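You operate a simulated robot arm through the tools that you are given. There is no shell and no other tool. Be economical: measure what you need, move in short steps, check, and stop when the job is done.

Carry out the task below with a simulated robot arm. There is one attempt and no reset: what you move stays moved.

TASK
Take the teal wedge and leave it on top of the narrow brown carton. Take the square ring light and put it on the blue cover plate. Take the green sensor box and put it on the shelf of the roll table. Take the bored block and leave it on the brown sample card. Take the silver motor and put it on top of the blue lamp. Do these in any order. Set down upright: teal wedge, green sensor box, silver motor.

The check looks at the end state, three seconds after you hand in, the way a careful person would. Anything else that was tipped, shoved, dropped, spilled or broken makes it a failure. A push-on lid holds only when it is set on centred and level and pressed home; a screw cap is set on level and turned clockwise until tight.

THE ROBOT
A 6-joint arm with a two-finger parallel gripper on a trunk, on a base that drives. Base frame: it is fixed to the floor where the robot stands at the start and does not move with it; the origin is under the middle of the robot, x ahead of it, y to its left, z up; the surface under the hand at the start is at about z = 850. Lengths are in mm, angles in degrees, forces in N, time in s.
With the tool pointing down near the work surface it reaches from about 360 to 900 mm from the robot's upright axis, wherever it stands. Its first joint turns from -115.0 to 115.0 degrees. Places, roughly: blue cover plate (16x12x1 cm) [5300, -6800, 700]; blue lamp (6x6x8 cm) [2000, 100, 900]; bored block (5x5x4 cm) [2000, -1600, 800]; brown sample card (8x12x3 cm) [2500, -1800, 800]; green sensor box [4750, -6750, 750]; narrow brown carton (15x9x7 cm) [900, 300, 900]; shelf of the roll table [5800, -2100, 300]; silver motor (5x5x8 cm) [1600, 300, 900]; square ring light (8x8x3 cm) [5000, -6800, 800]; teal wedge (6x4x5 cm) [700, 200, 900]. Payload 3.43 kg.
The tool frame sits at the grasp point between the pads (the TCP): z along the fingers, y along the line on which they close. The tips reach 34 mm beyond it. Largest opening 128 mm; finger width 24, thickness 12; the body of the gripper, 48 by 130 mm, starts 96 mm behind the TCP.
Orientation is told as [roll, pitch, yaw] about the base's x, y, z axes, in that order, counted from this pose: with the fingers straight down and closing along the base's y, the tool's x points along the base's -x, its y along +y and its z along -z.

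THE INTERFACE
- The arm moves only by the tool servo_tool. Its argument "steps" is a list of rows, each an object of numbers (a shift or turn left out is 0, a gripper value left out holds the last): "gripper": the finger opening in mm, from 0 to 128; "dx", "dy", "dz": the shift along the tool's x, y, z in mm; "rx", "ry", "rz": the turn, a rotation vector about the tool's x, y, z in degrees. In form: [{"gripper": .., "dx": .., "dy": .., "dz": .., "rx": .., "ry": .., "rz": ..}, ...]. A call has 1 to 12 rows; each row shifts and turns the commanded pose from where the row before left it, along the tool's axes as they then stand. Rows are played at 5 a second. More than 50 mm and 8.6 degrees between two rows, or a gripper value outside its range, and nothing of the call is played. A pose out of reach is approached as far as the arm can. The call stops where the force on the tool passes 40 N (or 10 N more than at its start, if that is more) or the arm is blocked; 0.2 s more then pass. The fingers move at their own pace (about 108 mm/s each) and stop on an object; they squeeze with about 41 N. The grip force told is the motor's: it shows also when the fingers shut on nothing. Time passes only in rows, and 0.2 s behind the last, so rows that do not move let the fingers close. It gives the time, the measured TCP pose, the force on the tool (base axes), the opening and the grip force at its end, in the units of the frame above (readings bear some noise), with the torque about the TCP (base axes, N m) and any sound that the robot's microphone picked up.
- Cameras (640 x 400 px; columns grow to the right, rows downward): "scene" is now at [52.8, 214.3, 1282.8]; the picture's right is [0.07, -1.00, 0.00], its down [-0.35, -0.02, -0.94] and it looks along [0.94, 0.06, -0.35] (base axes); focal length 291 px, centre (320, 200). "wrist" rides on the gripper at [76, -11, -160] in the tool frame; the picture's right is [0.15, 0.99, 0.00], its down [-0.88, 0.13, -0.46] and it looks along [-0.45, 0.07, 0.89] (tool axes); focal length 234 px, centre (320, 200). There is no depth. A picture from a camera that has moved, and an enlarged one, comes with that camera's place and axes in the base frame and with its lens.
- grab_frame(camera): a new picture of that camera. The clock stands still meanwhile.
- lift_body(by): slides the trunk up (or, below 0, down) by that many mm; the arm and the scene camera ride with it, the base frame stays. It gives what a move gives, with no picture.
- drive_base(legs): drives the robot by 1 to 6 legs, each [ahead, turn to the left] in mm and degrees, along the robot's own axes; the way and the turn of a leg run together, so that a leg with both is an arc; at most 1500 mm and 180 degrees a leg. The arm and the cameras ride along, it lands a little off, and it stops where it bumps. It gives what a move gives.
- head_to(pan, tilt): turns the head with the scene camera to pan (to the left, within 103 degrees either way) and tilt (down, from -29 to 69), counted from straight ahead of the robot. It gives what a move gives.
- close_up(camera, box): a new picture of the part [left, top, right, bottom] of that camera's present view, enlarged. The clock stands still meanwhile.
- job_done(): hands the job in; it is judged then, once.

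Go step by step. Nothing tells you exact positions but the pictures and the camera data: compare them with the known pose of the tool, close in by small moves and look again before you grip or let go. The budget is 165 turns and 112 pictures, counting those below and the enlarged ones. Unless the task says otherwise, let go and move clear before handing in, and close with one line.

The tools are called after ">>>" as name(argument=value, ...) on one line, values as JSON. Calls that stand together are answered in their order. servo_tool: Moves the arm, as the interface text tells. Its arguments: {"type":"object","properties":{"steps":{"type":"array"}},"required":["steps"]} The other tools are called the same way: lift_body (by) slides the trunk up or down; drive_base (legs) drives the base; head_to (pan, tilt) turns the head that bears the scene camera; grab_frame (camera) takes a picture; close_up (camera, box) takes an enlarged picture of a part of a camera's view; job_done () hands the job in.

At the start:

```text
clock: 0.0
ee_pos: [551.2, 135.4, 1161.4]
ee_rot: [0.0, 0.0, -0.1]
force: [0.2, -0.2, 0.2]
wrist_torque: [0.0, 0.0, -0.02]
opening: 127.9
grip_force: 0.1
trunk travel left (down, up): [-525.0, 265.0]
robot x, y, heading: [1.5, 13.2, 0.1]
head pan, tilt: [3.8, 20.2]
```

scene: 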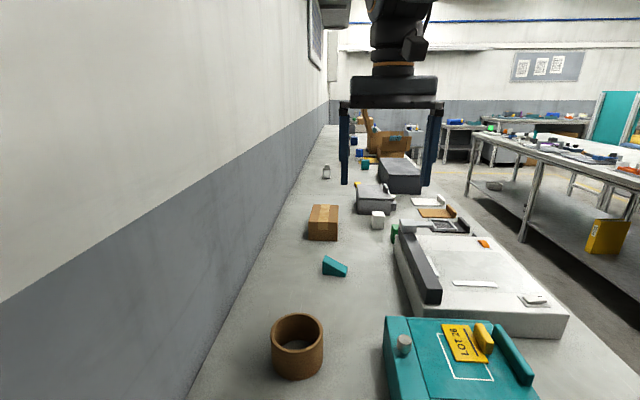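
wrist: 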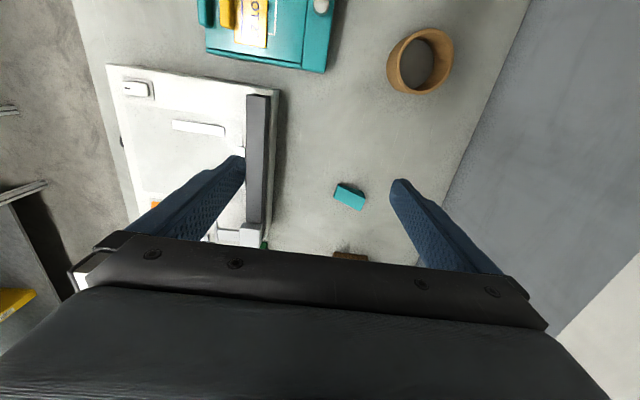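

I see the wedge at about (685, 217) and the carton near (890, 260) on the bench. I'll look closer at both before moving.

>>> close_up(camera="scene", box=[280, 190, 380, 290])

>>> close_up(camera="scene", box=[310, 100, 470, 220])

>>> close_up(camera="wrist", box=[300, 160, 400, 230])

```text
4.00 times, centred on (330, 240) of scene
camera zoom: at [52.8, 214.3, 1282.8], right [0.07, -1.0, 0.0], down [-0.35, -0.02, -0.94], along [0.94, 0.06, -0.35], focal length 1166 px, centre (280, 40)
```

zoom: 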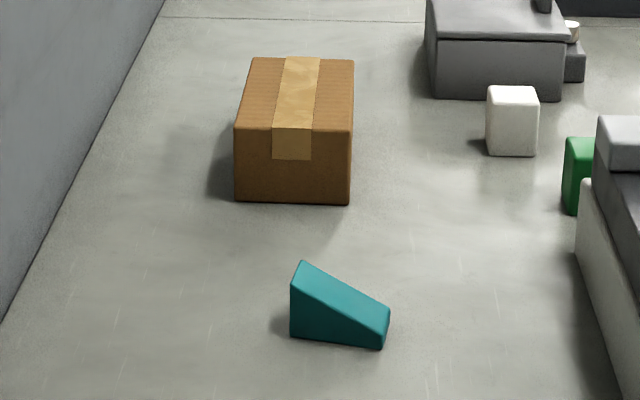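

```text
3.33 times, centred on (390, 160) of scene
camera zoom: at [52.8, 214.3, 1282.8], right [0.07, -1.0, 0.0], down [-0.35, -0.02, -0.94], along [0.94, 0.06, -0.35], focal length 971 px, centre (87, 333)
```

zoom: 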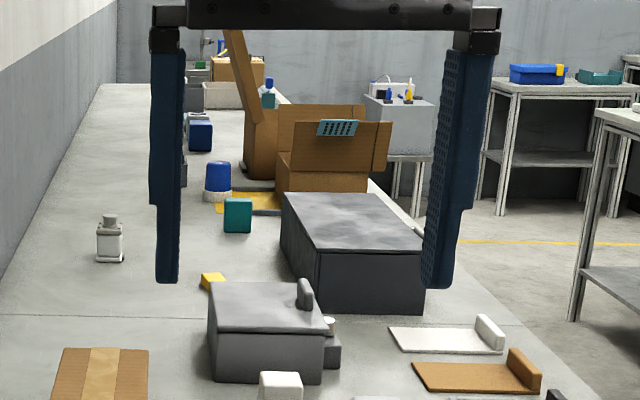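

```text
5.71 times, centred on (350, 195) of wrist
camera zoom: at [475.9, 124.4, 1321.5], right [-0.15, 0.99, 0.0], down [0.88, 0.13, 0.46], along [0.45, 0.07, -0.89], focal length 1338 px, centre (149, 229)
```

zoom: 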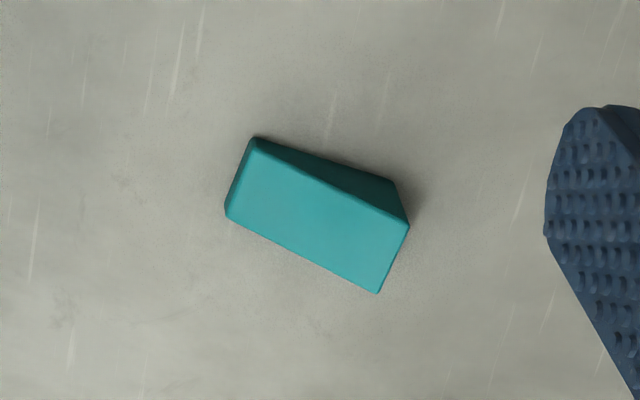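

The wedge is about 58 mm long along y, with the high end towards +y, and about 30 mm wide along x. I'll move above it and turn the hand about 82° so it closes across the width.

>>> servo_tool(steps=[{"dx": -34, "dy": 22}, {"dx": -34, "dy": 22}, {"dx": -34, "dy": 22}, {"dx": -35, "dy": 20, "gripper": 90}])

>>> servo_tool(steps=[{"rz": -8.2, "dz": 15}, {"rz": -8.2, "dz": 15}, {"rz": -8.2, "dz": 15}, {"rz": -8.2, "dz": 15}, {"rz": -8.2, "dz": 15}, {"rz": -8.2, "dz": 15}, {"rz": -8.2, "dz": 15}, {"rz": -8.2, "dz": 15}, {"rz": -8.2, "dz": 15}, {"rz": -8.2, "dz": 15}])

>>> grab_frame(camera="wrist")

>>> grab_frame(camera="scene")

```text
clock: 1.0
ee_pos: [688.5, 221.6, 1162.7]
ee_rot: [0.0, -0.1, 0.0]
force: [-0.4, -0.6, 1.3]
wrist_torque: [0.04, -0.08, 0.01]
opening: 89.9
grip_force: 0.0
trunk travel left (down, up): [-525.0, 265.0]
robot x, y, heading: [-0.2, 18.7, 0.1]
head pan, tilt: [3.8, 20.2]
```

```text
clock: 3.2
ee_pos: [688.9, 221.3, 1011.5]
ee_rot: [0.1, 0.0, 82.2]
force: [0.1, -0.2, -0.2]
wrist_torque: [0.0, 0.01, 0.01]
opening: 90.0
grip_force: 0.0
trunk travel left (down, up): [-525.0, 265.0]
robot x, y, heading: [0.0, 9.5, 0.0]
head pan, tilt: [3.8, 20.2]
```

```text
106 pictures are left
camera wrist: at [690.2, 145.3, 1171.4], right [-1.0, -0.01, 0.0], down [-0.01, 0.89, 0.46], along [0.0, 0.46, -0.89], focal length 234 px, centre (320, 200)
```

wrist: 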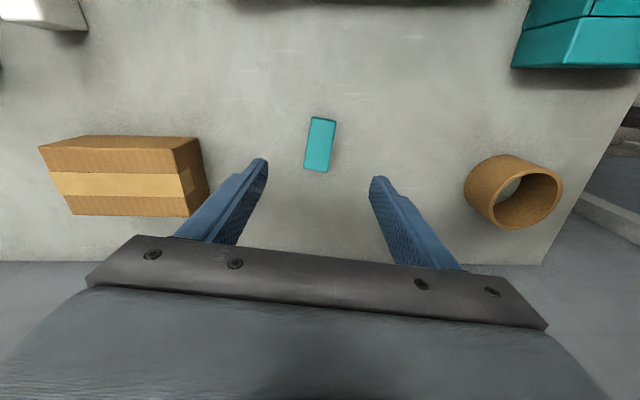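

```text
105 pictures are left
camera scene: at [52.7, 214.3, 1282.9], right [0.07, -1.0, 0.0], down [-0.35, -0.02, -0.94], along [0.94, 0.06, -0.35], focal length 291 px, centre (320, 200)
```

scene: 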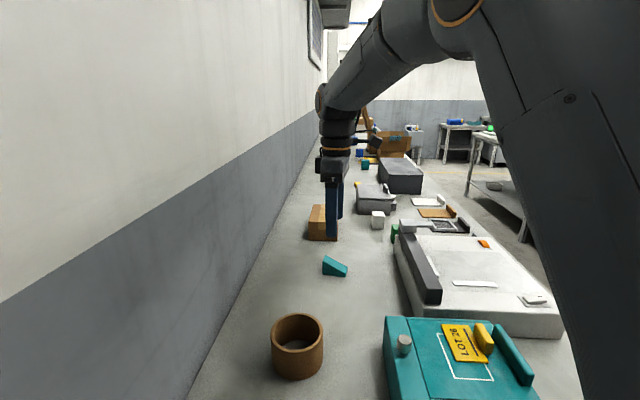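

Wedge centre is about (691, 222), and the hand is aligned with it. I'll lower it and grip.

>>> servo_tool(steps=[{"dx": -3, "dy": -1.6, "dz": 40}, {"dz": 40}, {"dz": 32}, {"dz": 12}])

>>> grab_frame(camera="wrist")

```text
clock: 4.2
ee_pos: [691.4, 224.4, 889.3]
ee_rot: [0.0, 0.0, 82.0]
force: [0.3, 0.3, 0.3]
wrist_torque: [-0.04, -0.05, -0.01]
opening: 90.3
grip_force: 0.1
trunk travel left (down, up): [-525.0, 265.0]
robot x, y, heading: [1.6, 17.6, 0.2]
head pan, tilt: [3.8, 20.2]
```

```text
104 pictures are left
camera wrist: at [692.6, 148.1, 1047.7], right [-1.0, -0.01, 0.0], down [-0.01, 0.89, 0.46], along [0.0, 0.46, -0.89], focal length 234 px, centre (320, 200)
```

wrist: 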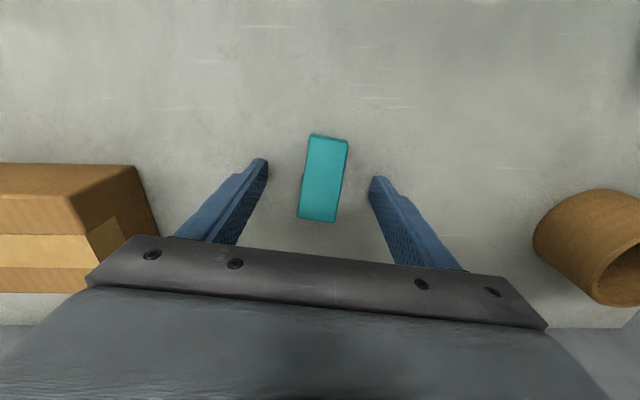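

Aligned; closing now.

>>> servo_tool(steps=[{"gripper": 20}, {"gripper": 10}, {"gripper": 10}, {"gripper": 10}])

>>> servo_tool(steps=[{"dz": -30}, {"dz": -40}, {"dz": -40}, {"dz": -20}])

>>> grab_frame(camera="wrist")

>>> close_up(camera="scene", box=[270, 150, 430, 290])

```text
clock: 5.2
ee_pos: [692.4, 224.2, 888.8]
ee_rot: [0.0, 0.1, 82.0]
force: [-0.9, -1.0, -0.8]
wrist_torque: [-0.01, 0.02, -0.01]
opening: 30.8
grip_force: 40.6
trunk travel left (down, up): [-525.0, 265.0]
robot x, y, heading: [-1.7, 13.0, 0.1]
head pan, tilt: [3.8, 20.2]
```

```text
clock: 6.2
ee_pos: [689.7, 226.1, 1018.7]
ee_rot: [0.1, 0.0, 81.9]
force: [0.0, 0.5, -0.3]
wrist_torque: [-0.01, 0.03, 0.0]
opening: 30.9
grip_force: 40.6
trunk travel left (down, up): [-525.0, 265.0]
robot x, y, heading: [0.9, 14.9, 0.2]
head pan, tilt: [3.8, 20.2]
```

```text
103 pictures are left
camera wrist: at [691.2, 148.8, 1177.6], right [-1.0, -0.01, 0.0], down [-0.01, 0.89, 0.46], along [0.0, 0.46, -0.89], focal length 234 px, centre (320, 200)
```

wrist: 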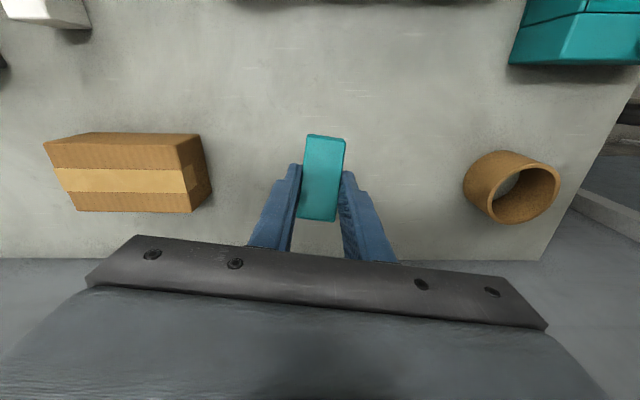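

```text
2.86 times, centred on (350, 220) of scene
camera zoom: at [53.0, 214.3, 1282.8], right [0.07, -1.0, 0.0], down [-0.35, -0.02, -0.94], along [0.94, 0.06, -0.35], focal length 833 px, centre (234, 143)
```

zoom: 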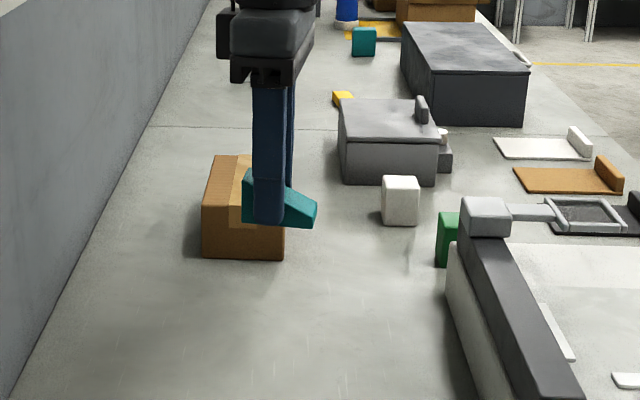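

Gripped. The carton spans roughly x 855–997, y 210–300, with its top at about 917. I'll move over its nearer half, as reach is limited.

>>> servo_tool(steps=[{"dx": -10.3, "dy": -38.6}, {"dx": -10.3, "dy": -38.6}, {"dx": -10.3, "dy": -38.6}, {"dx": -10.3, "dy": -38.6}, {"dx": -10.3, "dy": -38.6}, {}])

>>> grab_frame(camera="wrist")

>>> close_up(camera="scene", box=[270, 150, 430, 290])

```text
clock: 7.6
ee_pos: [846.5, 238.0, 1009.0]
ee_rot: [-0.1, -0.1, 82.1]
force: [0.1, -0.3, -0.1]
wrist_torque: [0.0, 0.02, 0.0]
opening: 30.9
grip_force: 40.9
out of reach, approached as far as the arm can: row 4, 5
trunk travel left (down, up): [-525.0, 265.0]
robot x, y, heading: [-1.3, 14.7, 0.2]
head pan, tilt: [3.8, 20.2]
```

```text
101 pictures are left
camera wrist: at [847.6, 162.0, 1167.1], right [-1.0, -0.01, 0.0], down [-0.01, 0.89, 0.46], along [0.0, 0.46, -0.89], focal length 234 px, centre (320, 200)
```

wrist: 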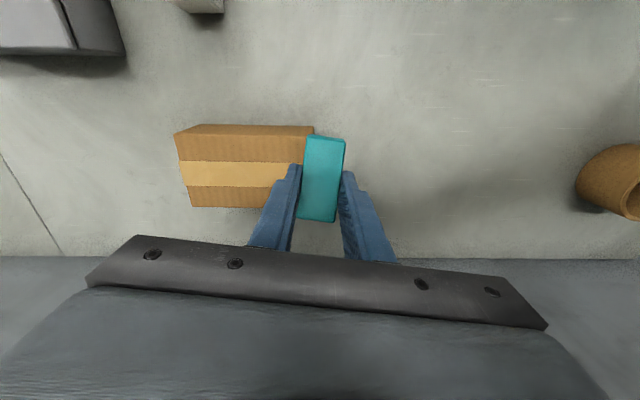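

```text
2.86 times, centred on (350, 220) of scene
camera zoom: at [52.8, 214.3, 1282.9], right [0.07, -1.0, 0.0], down [-0.35, -0.02, -0.94], along [0.94, 0.06, -0.35], focal length 833 px, centre (234, 143)
```

zoom: 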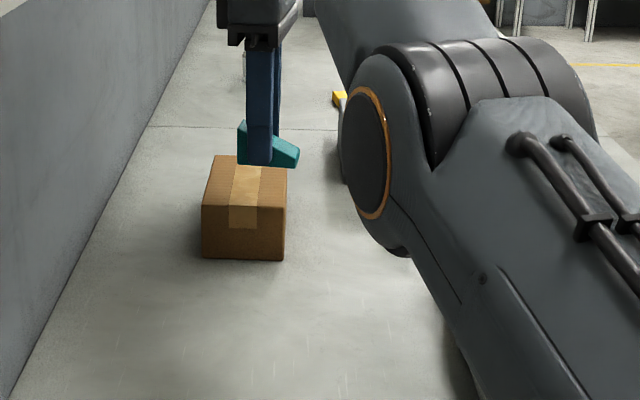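

The arm is at the end of its reach at about x 847. I'll look down to see how much room there is between the robot and the bench edge.

>>> head_to(pan=-25, tilt=65)

>>> grab_frame(camera="scene")

```text
clock: 8.7
ee_pos: [847.3, 239.1, 1008.7]
ee_rot: [0.0, 0.0, 81.9]
force: [0.3, -0.3, -1.0]
wrist_torque: [0.01, -0.03, 0.02]
opening: 30.7
grip_force: 41.0
trunk travel left (down, up): [-525.0, 265.0]
robot x, y, heading: [-3.3, 10.0, 0.0]
head pan, tilt: [-25.0, 65.0]
```

```text
99 pictures are left
camera scene: at [15.1, 182.5, 1219.6], right [-0.42, -0.91, 0.0], down [-0.82, 0.38, -0.42], along [0.38, -0.18, -0.91], focal length 291 px, centre (320, 200)
```

scene: 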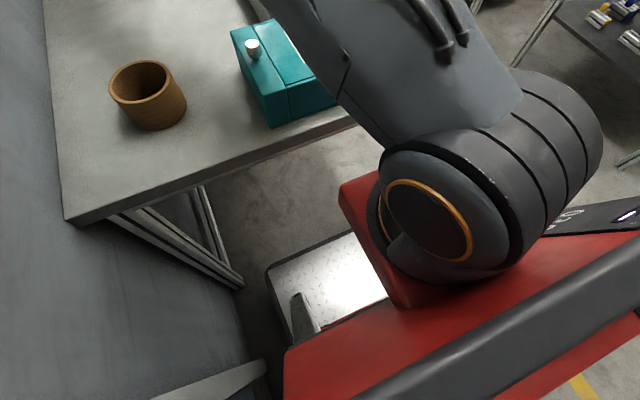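

The bench is open underneath, and the base deck sits well below it and clear of the leg at y≈400. I'll drive 60 mm ahead, which carries the hand over the carton.

>>> drive_base(legs=[[60, 0]])

>>> head_to(pan=5, tilt=22)

>>> grab_frame(camera="wrist")

>>> close_up(camera="scene", box=[240, 130, 400, 260])

```text
clock: 9.5
ee_pos: [858.8, 233.0, 1007.7]
ee_rot: [-0.1, -0.1, 81.5]
force: [0.4, 0.1, -0.8]
wrist_torque: [0.03, 0.01, -0.01]
opening: 31.0
grip_force: 40.7
trunk travel left (down, up): [-525.0, 265.0]
robot x, y, heading: [11.0, 17.2, -0.6]
head pan, tilt: [-25.0, 65.0]
stopped in leg 1: the robot was blocked; the commanded pose is now the measured one
```

```text
clock: 10.6
ee_pos: [858.7, 234.0, 1007.7]
ee_rot: [0.0, -0.1, 81.4]
force: [0.2, -0.2, -1.4]
wrist_torque: [-0.01, -0.01, 0.02]
opening: 30.6
grip_force: 40.7
trunk travel left (down, up): [-525.0, 265.0]
robot x, y, heading: [11.6, 14.2, -0.3]
head pan, tilt: [5.0, 22.0]
```

```text
98 pictures are left
camera wrist: at [860.1, 157.4, 1166.9], right [-1.0, 0.0, 0.0], down [0.0, 0.89, 0.46], along [0.0, 0.46, -0.89], focal length 234 px, centre (320, 200)
```

wrist: 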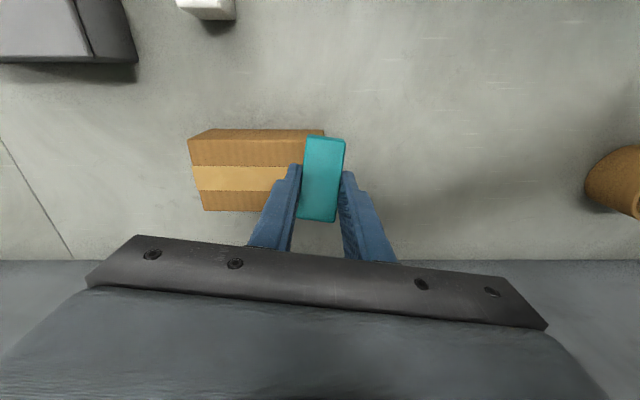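

```text
3.08 times, centred on (320, 195) of scene
camera zoom: at [65.3, 217.9, 1279.9], right [0.08, -1.0, 0.0], down [-0.37, -0.03, -0.93], along [0.92, 0.07, -0.38], focal length 897 px, centre (320, 215)
```

zoom: 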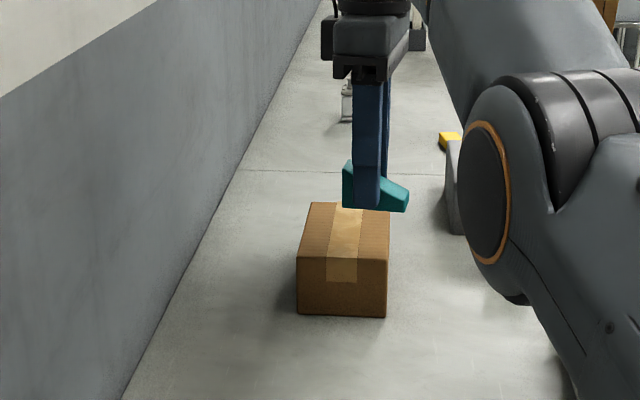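

The base was blocked after 14 mm. Raising the trunk and reaching lower relative to it should extend the reach.

>>> lift_body(by=120)

>>> servo_tool(steps=[{"dz": 40}, {"dz": 40}, {"dz": 40}, {"dx": -5, "dy": -20}, {"dx": -6, "dy": -20}, {}])

```text
clock: 12.1
ee_pos: [825.9, 233.2, 1126.6]
ee_rot: [0.0, 0.0, 81.5]
force: [-0.2, -0.8, -0.3]
wrist_torque: [0.03, 0.01, 0.01]
opening: 30.8
grip_force: 40.9
trunk travel left (down, up): [-645.0, 145.0]
robot x, y, heading: [12.8, 18.4, -0.5]
head pan, tilt: [5.0, 22.0]
```

```text
clock: 13.5
ee_pos: [855.4, 234.7, 1006.0]
ee_rot: [-0.1, 0.0, 81.5]
force: [0.0, 0.4, -0.7]
wrist_torque: [0.0, 0.01, 0.0]
opening: 30.9
grip_force: 40.8
out of reach, approached as far as the arm can: row 5
trunk travel left (down, up): [-645.0, 145.0]
robot x, y, heading: [8.3, 16.5, -0.5]
head pan, tilt: [5.0, 22.0]
```

The reach doesn't improve that way, but the bench's right edge is at about y≈−160, so I can approach from the side. I'll tuck the wedge in high, then look to the right before driving.

>>> servo_tool(steps=[{"dx": 7, "dy": 30, "dz": -20}, {"dx": 7, "dy": 30, "dz": -30}, {"dx": 27, "dy": 30, "dz": -25}, {"dx": 27, "dy": 30, "dz": -25}, {"dx": 27, "dy": 30, "dz": -25}, {"dx": 27, "dy": 35}, {"dx": 27, "dy": 35}, {"dx": 27, "dy": 35}, {"dx": 27, "dy": 35}, {"dx": 27, "dy": 35}, {}])

>>> head_to(pan=-55, tilt=30)

>>> grab_frame(camera="scene")

```text
clock: 15.9
ee_pos: [497.4, 55.7, 1131.4]
ee_rot: [-0.1, 0.0, 81.5]
force: [0.3, 0.2, -0.4]
wrist_torque: [0.0, -0.01, 0.0]
opening: 30.8
grip_force: 41.3
trunk travel left (down, up): [-645.0, 145.0]
robot x, y, heading: [12.7, 13.3, -0.6]
head pan, tilt: [5.0, 22.0]
```

```text
clock: 17.2
ee_pos: [498.0, 55.5, 1130.1]
ee_rot: [0.0, 0.0, 81.5]
force: [0.7, 0.9, -0.1]
wrist_torque: [0.01, -0.01, 0.0]
opening: 30.7
grip_force: 41.3
trunk travel left (down, up): [-645.0, 145.0]
robot x, y, heading: [6.7, 12.7, -0.3]
head pan, tilt: [-55.0, 30.0]
```

```text
96 pictures are left
camera scene: at [-9.4, 136.4, 1387.2], right [-0.82, -0.57, 0.0], down [-0.28, 0.41, -0.87], along [0.49, -0.71, -0.5], focal length 291 px, centre (320, 200)
```

scene: 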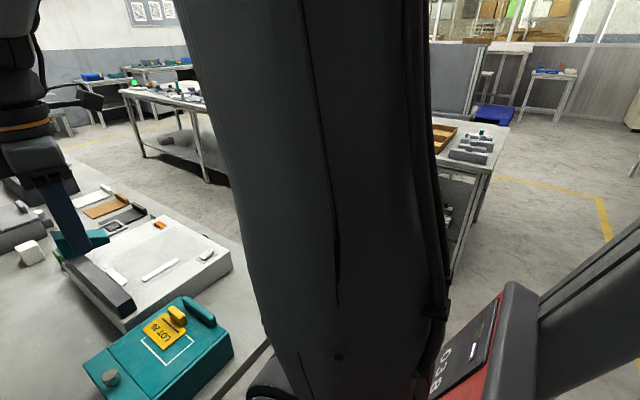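

The aisle to the right is about 1.3 m wide, between y −160 and −1500. I'll check behind and right before backing up.

>>> head_to(pan=-103, tilt=30)

>>> grab_frame(camera="scene")

>>> head_to(pan=103, tilt=30)

>>> grab_frame(camera="scene")

```text
clock: 18.4
ee_pos: [498.9, 54.2, 1131.4]
ee_rot: [0.0, 0.0, 81.5]
force: [-0.3, -0.8, -0.3]
wrist_torque: [-0.03, -0.01, 0.0]
opening: 31.0
grip_force: 41.1
trunk travel left (down, up): [-645.0, 145.0]
robot x, y, heading: [10.8, 17.1, -0.7]
head pan, tilt: [-103.0, 30.0]
```

```text
95 pictures are left
camera scene: at [-81.7, 122.9, 1387.2], right [-0.97, 0.23, 0.0], down [0.12, 0.49, -0.87], along [-0.2, -0.84, -0.5], focal length 291 px, centre (320, 200)
```

scene: 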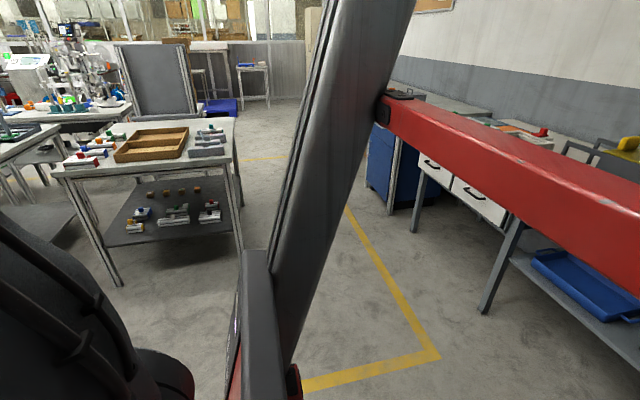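

```text
clock: 21.4
ee_pos: [498.1, 55.8, 1131.8]
ee_rot: [0.0, 0.0, 81.5]
force: [-0.7, 0.4, 0.1]
wrist_torque: [0.0, 0.01, -0.04]
opening: 30.6
grip_force: 41.4
trunk travel left (down, up): [-645.0, 145.0]
robot x, y, heading: [9.0, 14.8, -0.7]
head pan, tilt: [103.0, 30.0]
```

```text
94 pictures are left
camera scene: at [-80.3, 299.1, 1387.2], right [0.98, 0.22, 0.0], down [0.11, -0.49, -0.87], along [-0.19, 0.85, -0.5], focal length 291 px, centre (320, 200)
```

scene: 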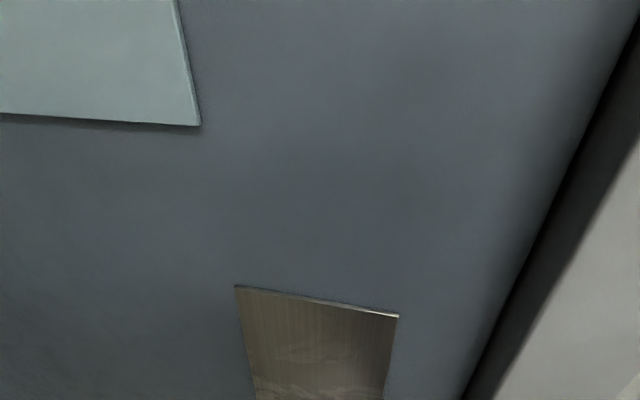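

Backing up is clear. I'll drive round the bench corner to its right side, with the robot facing +x.

>>> drive_base(legs=[[-350, 0], [0, -60], [610, 0], [0, 60.5]])

>>> head_to(pan=20, tilt=40)

>>> grab_frame(camera="scene")

```text
clock: 32.0
ee_pos: [445.7, -465.8, 1131.1]
ee_rot: [0.0, 0.0, 82.0]
force: [0.1, 0.2, -0.6]
wrist_torque: [0.02, 0.0, 0.03]
opening: 30.5
grip_force: 41.1
trunk travel left (down, up): [-645.0, 145.0]
robot x, y, heading: [-40.9, -507.2, 0.1]
head pan, tilt: [103.0, 30.0]
```

```text
clock: 33.6
ee_pos: [444.8, -463.9, 1131.7]
ee_rot: [0.0, 0.0, 81.8]
force: [0.6, 0.4, -0.5]
wrist_torque: [0.03, 0.03, 0.03]
opening: 30.7
grip_force: 40.9
trunk travel left (down, up): [-645.0, 145.0]
robot x, y, heading: [-41.2, -504.8, 0.3]
head pan, tilt: [20.0, 40.0]
```

```text
93 pictures are left
camera scene: at [-34.6, -281.9, 1371.8], right [0.34, -0.94, 0.0], down [-0.6, -0.22, -0.77], along [0.72, 0.26, -0.64], focal length 291 px, centre (320, 200)
```

scene: 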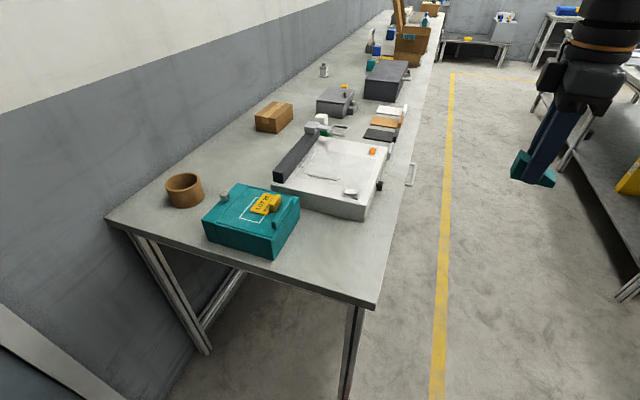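

The bench's right edge is really at y≈−275, with a handle sticking out to about −300. I'll run alongside at y≈−600 up to x≈900.

>>> drive_base(legs=[[0, -30], [195, 0], [0, 30], [770, 0]])

>>> head_to(pan=85, tilt=35)

>>> grab_frame(camera="scene")

```text
clock: 41.8
ee_pos: [1377.8, -571.4, 1131.8]
ee_rot: [-0.1, 0.0, 81.3]
force: [-0.2, 0.7, -1.4]
wrist_torque: [0.01, -0.01, 0.02]
opening: 30.8
grip_force: 41.0
trunk travel left (down, up): [-645.0, 145.0]
robot x, y, heading: [890.4, -604.0, -0.7]
head pan, tilt: [20.0, 40.0]
```

```text
clock: 43.1
ee_pos: [1377.4, -570.0, 1131.6]
ee_rot: [0.0, 0.0, 81.3]
force: [-0.3, 1.4, 0.1]
wrist_torque: [0.0, -0.02, -0.05]
opening: 30.6
grip_force: 41.4
trunk travel left (down, up): [-645.0, 145.0]
robot x, y, heading: [888.7, -599.3, -0.6]
head pan, tilt: [85.0, 35.0]
```

```text
92 pictures are left
camera scene: at [827.7, -322.5, 1379.4], right [0.99, -0.1, 0.0], down [-0.06, -0.57, -0.82], along [0.08, 0.81, -0.57], focal length 291 px, centre (320, 200)
```

scene: 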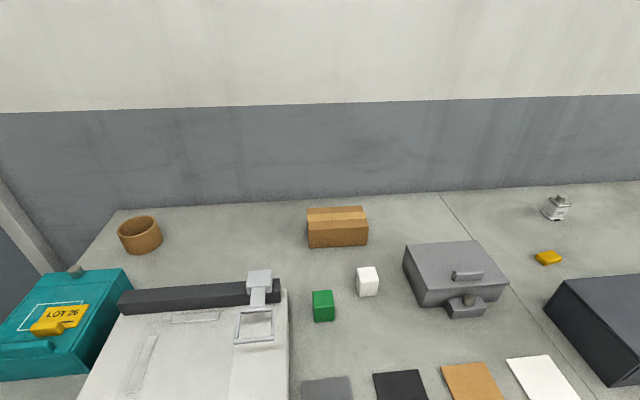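

The carton is centred at about (926, 257), and the motor is on the bench near (1570, 265). I'll swing the arm round to the left towards the carton.

>>> servo_tool(steps=[{"dx": -42.4, "dy": 24.8}, {"dx": -42.4, "dy": 24.8}, {"dx": -42.4, "dy": 24.8}, {"dx": -42.4, "dy": 24.8}, {"dx": -42.4, "dy": 24.8}, {"dx": -42.4, "dy": 24.8}, {"dx": -42.4, "dy": 24.8}, {"dx": -19.7, "dy": 36.7}, {"dx": -19.7, "dy": 36.7}, {"dx": -19.7, "dy": 36.7}, {"dx": -19.7, "dy": 36.7}, {"dx": -19.7, "dy": 36.7}])

>>> servo_tool(steps=[{"dx": -19.7, "dy": 36.7}, {"dx": -35.8, "dy": 30.5}, {"dx": -35.8, "dy": 30.5}, {"dx": -35.8, "dy": 30.5}, {"dx": -35.8, "dy": 30.5}, {"dx": -35.8, "dy": 30.5}, {"dx": -46, "dy": 7, "dz": 15}, {"dx": -46, "dy": 7, "dz": 15}, {"dx": -46, "dy": 7, "dz": 15}, {}])

>>> grab_frame(camera="wrist")

>>> grab_frame(camera="scene")

```text
clock: 45.8
ee_pos: [1085.4, -124.6, 1131.1]
ee_rot: [0.0, 0.0, 81.3]
force: [0.0, -0.5, -0.5]
wrist_torque: [0.04, 0.04, -0.02]
opening: 30.6
grip_force: 40.7
trunk travel left (down, up): [-645.0, 145.0]
robot x, y, heading: [891.7, -604.2, -0.8]
head pan, tilt: [85.0, 35.0]
```

```text
clock: 48.0
ee_pos: [928.7, 211.4, 1088.1]
ee_rot: [-0.1, 0.0, 81.3]
force: [-0.1, -0.5, -0.7]
wrist_torque: [0.02, 0.01, 0.03]
opening: 30.5
grip_force: 41.1
out of reach, approached as far as the arm can: row 9
trunk travel left (down, up): [-645.0, 145.0]
robot x, y, heading: [886.6, -606.4, -0.8]
head pan, tilt: [85.0, 35.0]
```

```text
91 pictures are left
camera wrist: at [928.6, 135.3, 1246.9], right [-1.0, 0.01, 0.0], down [0.0, 0.89, 0.45], along [0.0, 0.45, -0.89], focal length 234 px, centre (320, 200)
```

wrist: 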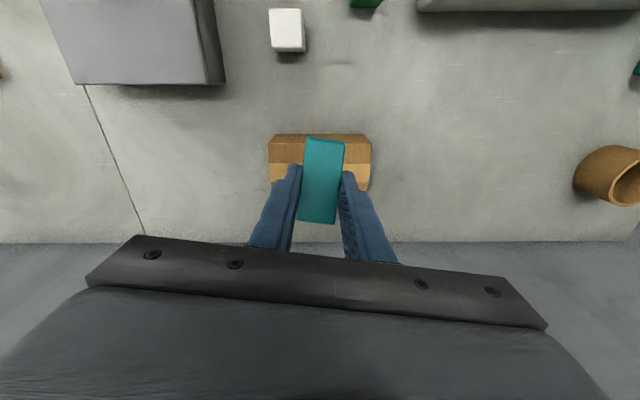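

```text
90 pictures are left
camera scene: at [827.5, -322.5, 1379.4], right [0.99, -0.1, 0.0], down [-0.06, -0.57, -0.82], along [0.08, 0.82, -0.57], focal length 291 px, centre (320, 200)
```

scene: 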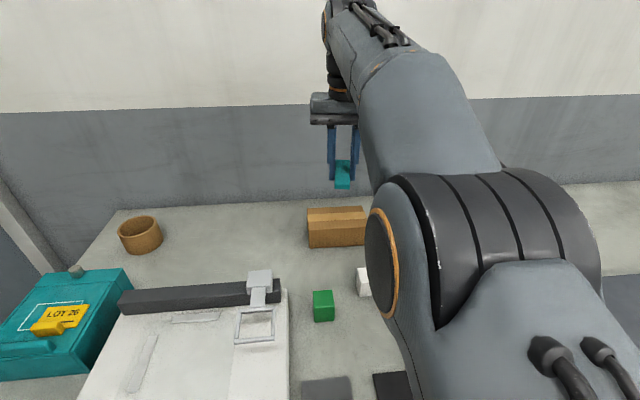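

Lower heights give more reach, so I'll descend to about z 985 and then extend towards y≈245.

>>> servo_tool(steps=[{"dz": 35}, {"dz": 35}, {"dz": 33}, {"dx": -20, "dy": 3}, {"dx": -15, "dy": 2}, {}])

>>> grab_frame(camera="wrist")

>>> close_up(camera="scene", box=[280, 130, 400, 260])

```text
clock: 49.4
ee_pos: [928.2, 230.6, 982.1]
ee_rot: [-0.1, 0.0, 81.3]
force: [-0.8, 0.5, -0.7]
wrist_torque: [0.0, 0.03, -0.02]
opening: 30.5
grip_force: 41.2
out of reach, approached as far as the arm can: row 4, 5
trunk travel left (down, up): [-645.0, 145.0]
robot x, y, heading: [890.7, -608.2, -0.5]
head pan, tilt: [85.0, 35.0]
```

```text
89 pictures are left
camera wrist: at [928.8, 154.8, 1140.9], right [-1.0, 0.01, 0.0], down [0.0, 0.89, 0.46], along [0.0, 0.46, -0.89], focal length 234 px, centre (320, 200)
```

wrist: 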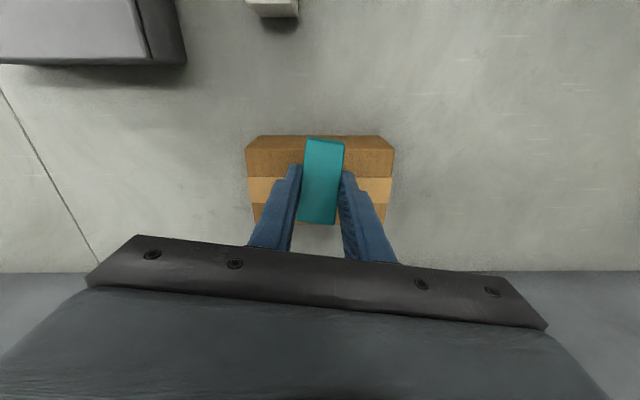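

```text
3.08 times, centred on (340, 195) of scene
camera zoom: at [827.5, -322.2, 1379.3], right [0.99, -0.1, 0.0], down [-0.06, -0.57, -0.82], along [0.08, 0.81, -0.57], focal length 897 px, centre (258, 215)
```

zoom: 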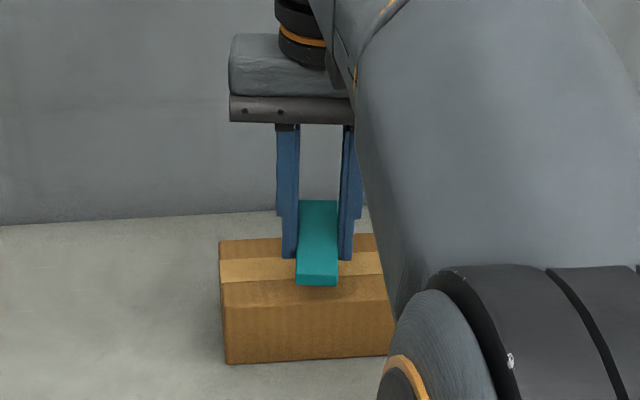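

The reach stops with the wedge overhanging the carton edge by about 20 mm. I'll retract a little and look at the gap between the robot's side and the bench, to come closer.

>>> servo_tool(steps=[{"dx": 20, "dz": -30}, {"dx": 40, "dz": -30}, {"dx": 30, "dz": -30}, {}])

>>> head_to(pan=60, tilt=69)

>>> grab_frame(camera="scene")

>>> head_to(pan=103, tilt=69)

>>> grab_frame(camera="scene")

```text
clock: 50.4
ee_pos: [927.6, 141.8, 1055.4]
ee_rot: [-0.3, 1.5, 80.3]
force: [0.3, 0.7, 0.2]
wrist_torque: [-0.03, -0.03, 0.02]
opening: 30.5
grip_force: 41.1
trunk travel left (down, up): [-645.0, 145.0]
robot x, y, heading: [888.7, -603.8, -0.7]
head pan, tilt: [85.0, 35.0]
```

```text
clock: 51.3
ee_pos: [930.5, 142.6, 1060.2]
ee_rot: [-0.2, 0.8, 80.2]
force: [-0.1, -0.3, -0.6]
wrist_torque: [-0.05, 0.0, 0.01]
opening: 30.8
grip_force: 41.0
trunk travel left (down, up): [-645.0, 145.0]
robot x, y, heading: [891.6, -601.9, -0.8]
head pan, tilt: [60.0, 68.8]
```

```text
87 pictures are left
camera scene: at [834.2, -322.0, 1382.8], right [0.98, -0.17, 0.0], down [-0.09, -0.53, -0.84], along [0.14, 0.83, -0.54], focal length 291 px, centre (320, 200)
```

scene: 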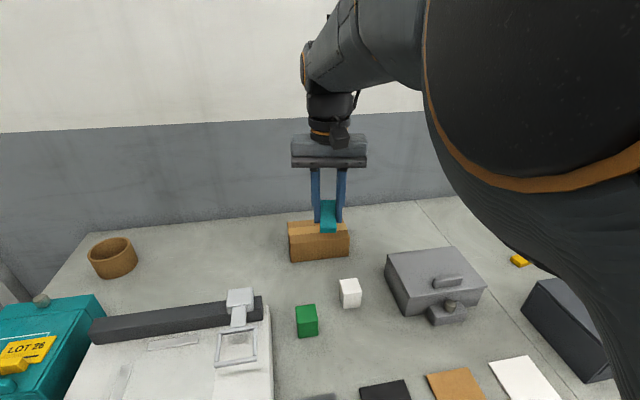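

```text
clock: 52.4
ee_pos: [927.2, 140.0, 1046.8]
ee_rot: [-0.4, 2.1, 80.4]
force: [-1.3, 0.1, -0.8]
wrist_torque: [-0.03, 0.0, 0.01]
opening: 30.6
grip_force: 41.2
trunk travel left (down, up): [-645.0, 145.0]
robot x, y, heading: [886.9, -606.3, -0.8]
head pan, tilt: [103.0, 68.8]
```

```text
86 pictures are left
camera scene: at [827.7, -324.2, 1374.2], right [0.99, -0.1, 0.0], down [-0.06, -0.62, -0.78], along [0.08, 0.78, -0.62], focal length 291 px, centre (320, 200)
```

scene: 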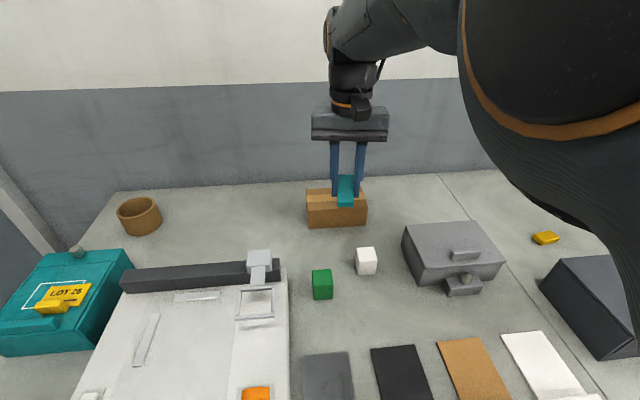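

The head seems to be pressing against the arm's elbow: the view and hand pose don't match the command. I'll turn the head back at once.

>>> head_to(pan=85, tilt=30)

>>> grab_frame(camera="scene")

```text
clock: 53.5
ee_pos: [933.8, 141.2, 1052.3]
ee_rot: [-0.3, 1.6, 80.0]
force: [-0.2, -1.0, -1.3]
wrist_torque: [0.03, 0.02, -0.03]
opening: 30.8
grip_force: 41.6
trunk travel left (down, up): [-645.0, 145.0]
robot x, y, heading: [889.8, -602.4, -0.5]
head pan, tilt: [85.0, 30.0]
```

```text
85 pictures are left
camera scene: at [832.4, -328.4, 1367.5], right [0.99, -0.16, 0.0], down [-0.11, -0.67, -0.73], along [0.12, 0.72, -0.68], focal length 291 px, centre (320, 200)
```

scene: 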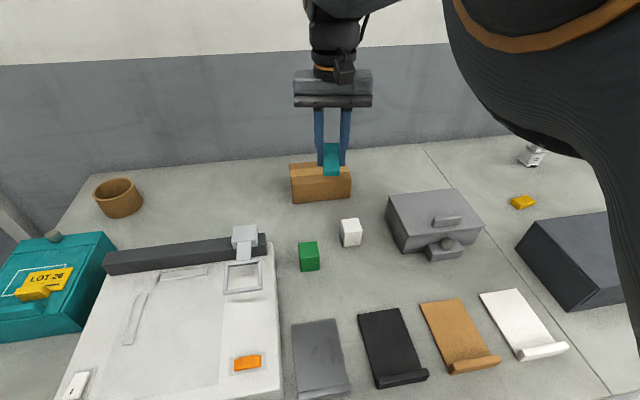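

Still touching. I'll extend the arm back out to free the head.

>>> servo_tool(steps=[{"dx": -30, "dz": 10}, {"dx": -30, "dz": 10}, {"dx": -10}, {}])

>>> head_to(pan=100, tilt=55)

>>> grab_frame(camera="scene")

```text
clock: 54.5
ee_pos: [925.6, 211.3, 1052.1]
ee_rot: [0.0, -0.1, 81.2]
force: [-0.2, -0.9, -0.2]
wrist_torque: [-0.02, -0.02, -0.01]
opening: 30.8
grip_force: 41.3
trunk travel left (down, up): [-645.0, 145.0]
robot x, y, heading: [889.9, -608.7, -0.6]
head pan, tilt: [85.0, 30.0]
```

```text
clock: 55.4
ee_pos: [925.0, 210.1, 1052.1]
ee_rot: [0.0, 0.1, 81.4]
force: [-0.1, -0.2, -0.7]
wrist_torque: [0.02, 0.02, 0.01]
opening: 30.8
grip_force: 41.2
trunk travel left (down, up): [-645.0, 145.0]
robot x, y, heading: [892.2, -605.7, -0.5]
head pan, tilt: [100.0, 55.0]
```

```text
84 pictures are left
camera scene: at [807.2, -338.7, 1351.2], right [0.99, 0.16, 0.0], down [0.13, -0.81, -0.57], along [-0.09, 0.57, -0.82], focal length 291 px, centre (320, 200)
```

scene: 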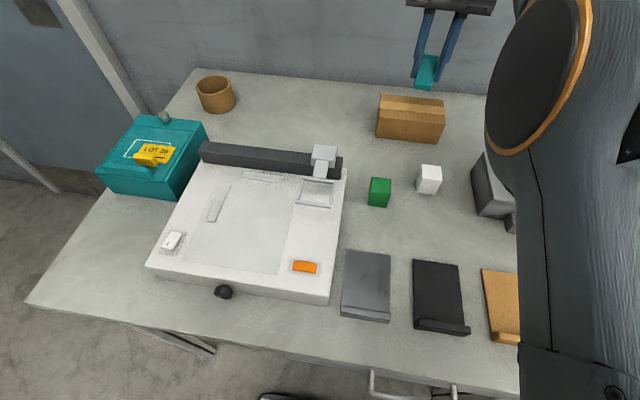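

The head is free, and the drawer handle is at y≈−313 at bench height, above the robot's low deck. I'll shift the base about 32 mm closer with a short reverse-and-return move.

>>> drive_base(legs=[[0, -8], [-225, 0], [0, 8.5], [224, 0]])

>>> grab_frame(camera="scene")

```text
clock: 59.7
ee_pos: [927.6, 242.7, 1051.9]
ee_rot: [-0.1, 0.1, 81.5]
force: [0.1, 1.1, -0.2]
wrist_torque: [0.03, -0.01, -0.03]
opening: 30.5
grip_force: 40.9
trunk travel left (down, up): [-645.0, 145.0]
robot x, y, heading: [899.2, -571.1, -0.5]
head pan, tilt: [100.0, 55.0]
```

```text
83 pictures are left
camera scene: at [811.9, -306.3, 1351.1], right [0.99, 0.17, 0.0], down [0.14, -0.81, -0.57], along [-0.09, 0.57, -0.82], focal length 291 px, centre (320, 200)
```

scene: 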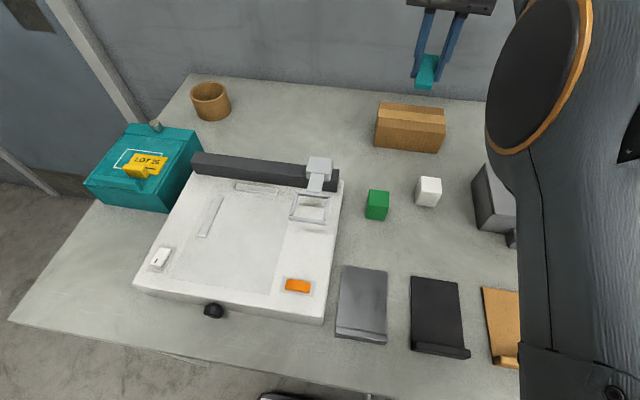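

Now above the carton; descending and extending slightly to centre it.

>>> servo_tool(steps=[{"dz": 35}, {"dz": 35, "dx": -7}, {"dx": -8, "dy": 1}, {}])

>>> grab_frame(camera="wrist")

>>> close_up(camera="scene", box=[360, 50, 480, 160])

```text
clock: 60.7
ee_pos: [928.8, 257.7, 982.5]
ee_rot: [-0.1, 0.0, 81.5]
force: [-0.3, 0.4, -0.8]
wrist_torque: [-0.01, 0.01, -0.01]
opening: 30.7
grip_force: 41.2
trunk travel left (down, up): [-645.0, 145.0]
robot x, y, heading: [895.9, -578.2, -0.6]
head pan, tilt: [100.0, 55.0]
```

```text
82 pictures are left
camera wrist: at [929.4, 181.1, 1140.7], right [-1.0, 0.0, 0.0], down [0.0, 0.89, 0.46], along [0.0, 0.46, -0.89], focal length 234 px, centre (320, 200)
```

wrist: 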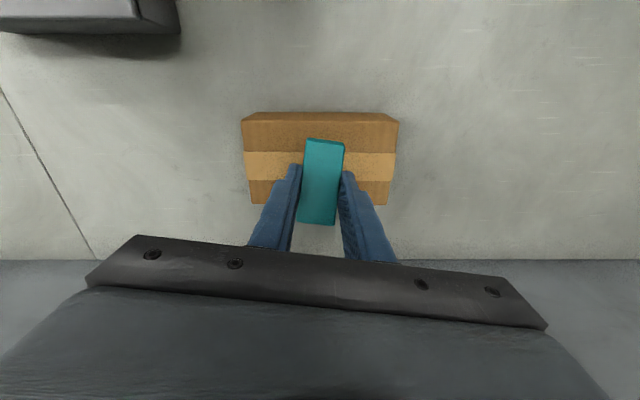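

```text
3.64 times, centred on (420, 105) of scene
camera zoom: at [812.0, -306.3, 1351.1], right [0.99, 0.17, 0.0], down [0.14, -0.81, -0.57], along [-0.09, 0.57, -0.82], focal length 1060 px, centre (-44, 546)
```

zoom: 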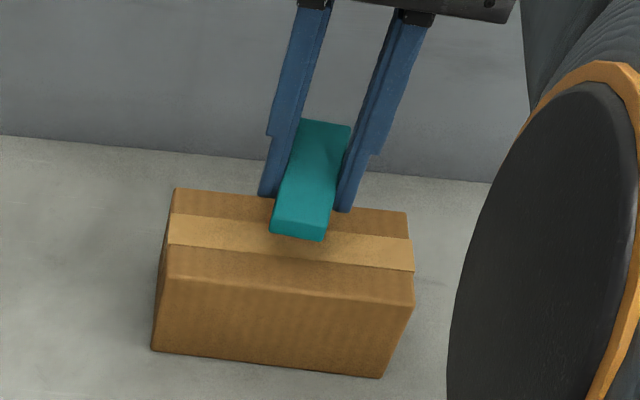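

Well centred. Lowering in small steps until contact.

>>> servo_tool(steps=[{"dz": 10}, {"dz": 5}, {"dz": 3}, {"dz": 3}, {"dz": 2}, {"dz": 2}, {"dz": 2}, {"dz": 2}, {"dz": 2}, {"dz": 2}])

>>> close_up(camera="scene", box=[360, 50, 480, 160])

```text
clock: 62.9
ee_pos: [928.1, 257.9, 952.2]
ee_rot: [0.0, -0.2, 81.5]
force: [0.0, -2.0, 23.2]
wrist_torque: [-0.57, 0.09, 0.01]
opening: 30.6
grip_force: 41.2
trunk travel left (down, up): [-645.0, 145.0]
robot x, y, heading: [897.4, -571.6, -0.3]
head pan, tilt: [100.0, 55.0]
```

```text
3.64 times, centred on (420, 105) of scene
camera zoom: at [811.9, -307.6, 1351.6], right [0.99, 0.17, 0.0], down [0.14, -0.81, -0.57], along [-0.09, 0.57, -0.82], focal length 1060 px, centre (-44, 546)
```

zoom: 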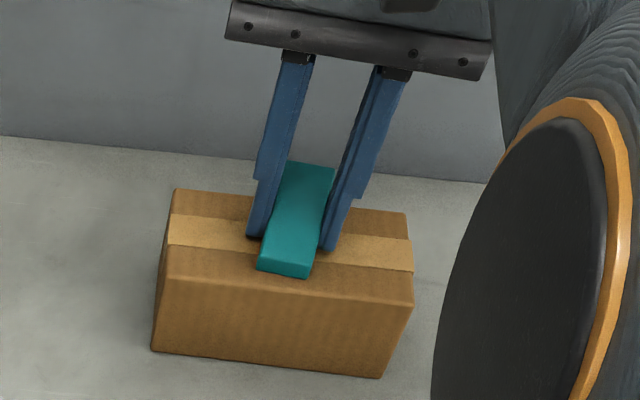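

Contact. I'll ease off 2 mm, open, and rise.

>>> servo_tool(steps=[{"dz": -2}, {"gripper": 50}, {"gripper": 60}, {"gripper": 60}, {"dz": -30}, {"dz": -40}, {"dz": -25, "dx": 15}, {}])

>>> close_up(camera="scene", box=[360, 50, 480, 160])

```text
clock: 64.7
ee_pos: [925.3, 244.7, 1046.1]
ee_rot: [0.0, 0.0, 81.5]
force: [-0.1, 0.7, 0.5]
wrist_torque: [-0.02, 0.0, 0.01]
opening: 60.2
grip_force: 0.1
trunk travel left (down, up): [-645.0, 145.0]
robot x, y, heading: [896.2, -573.1, -0.2]
head pan, tilt: [100.0, 55.0]
```

```text
3.64 times, centred on (420, 105) of scene
camera zoom: at [812.0, -306.3, 1351.1], right [0.99, 0.17, 0.0], down [0.14, -0.81, -0.57], along [-0.1, 0.57, -0.82], focal length 1060 px, centre (-44, 546)
```

zoom: 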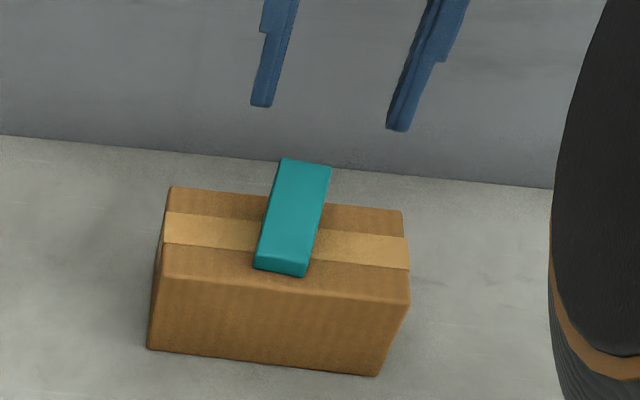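

Wedge placed well. Next is the motor near (1570, 262): I'll raise the hand and drive about 640 mm forward.

>>> servo_tool(steps=[{"dz": -30, "dx": 20}, {"dz": -30, "dx": 20}, {}])

>>> drive_base(legs=[[0, 1.3], [640, 0], [0, -1]])

>>> grab_frame(camera="scene")

>>> grab_frame(camera="wrist")

```text
clock: 65.5
ee_pos: [920.1, 203.1, 1105.6]
ee_rot: [0.0, -0.1, 81.5]
force: [0.6, -0.4, -0.2]
wrist_torque: [0.0, -0.01, 0.0]
opening: 60.0
grip_force: 0.0
trunk travel left (down, up): [-645.0, 145.0]
robot x, y, heading: [896.9, -574.4, -0.3]
head pan, tilt: [100.0, 55.0]
```

```text
clock: 69.8
ee_pos: [1555.5, 215.1, 1107.2]
ee_rot: [0.0, 0.0, 82.4]
force: [0.3, -0.6, 0.2]
wrist_torque: [0.01, 0.02, 0.01]
opening: 60.1
grip_force: 0.0
trunk travel left (down, up): [-645.0, 145.0]
robot x, y, heading: [1542.4, -561.7, 0.7]
head pan, tilt: [100.0, 55.0]
```

```text
78 pictures are left
camera scene: at [1455.4, -295.1, 1351.1], right [0.98, 0.18, 0.0], down [0.15, -0.81, -0.57], along [-0.1, 0.56, -0.82], focal length 291 px, centre (320, 200)
```

scene: 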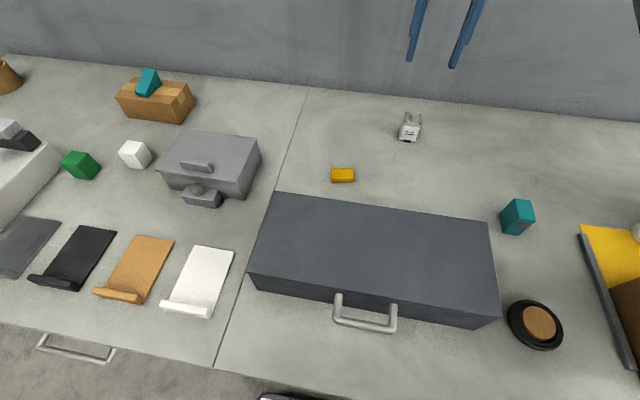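

```text
77 pictures are left
camera wrist: at [1556.7, 139.6, 1264.6], right [-1.0, -0.01, 0.0], down [-0.01, 0.89, 0.46], along [-0.01, 0.46, -0.89], focal length 234 px, centre (320, 200)
```

wrist: 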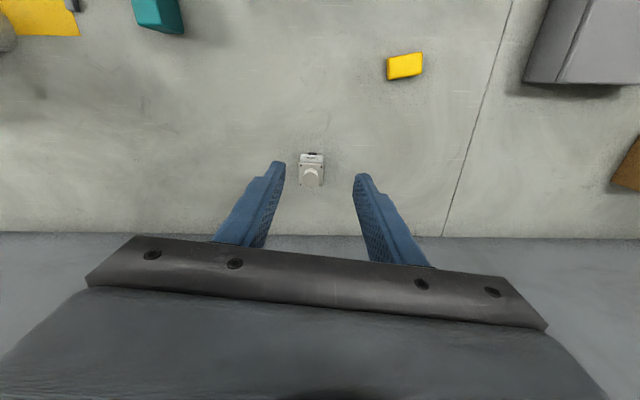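

Motor lies between the fingers in view. I'll enlarge it from both cameras.

>>> close_up(camera="wrist", box=[280, 140, 344, 200])

>>> close_up(camera="scene", box=[380, 100, 444, 150])

```text
6.67 times, centred on (312, 170) of wrist
camera zoom: at [1556.7, 139.6, 1264.6], right [-1.0, -0.01, 0.0], down [-0.01, 0.89, 0.46], along [-0.01, 0.46, -0.89], focal length 1561 px, centre (373, 400)
```

zoom: 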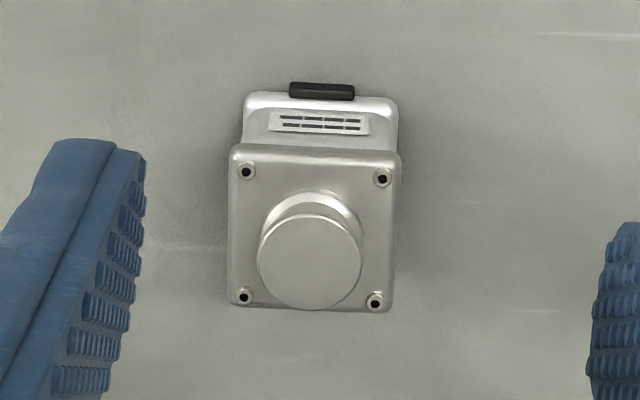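

```text
8.00 times, centred on (412, 125) of scene
camera zoom: at [1455.4, -295.1, 1351.1], right [0.98, 0.18, 0.0], down [0.15, -0.81, -0.57], along [-0.1, 0.56, -0.82], focal length 2331 px, centre (-416, 800)
```

zoom: 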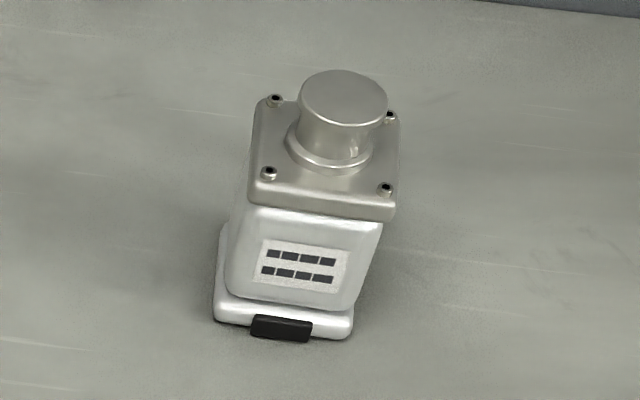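

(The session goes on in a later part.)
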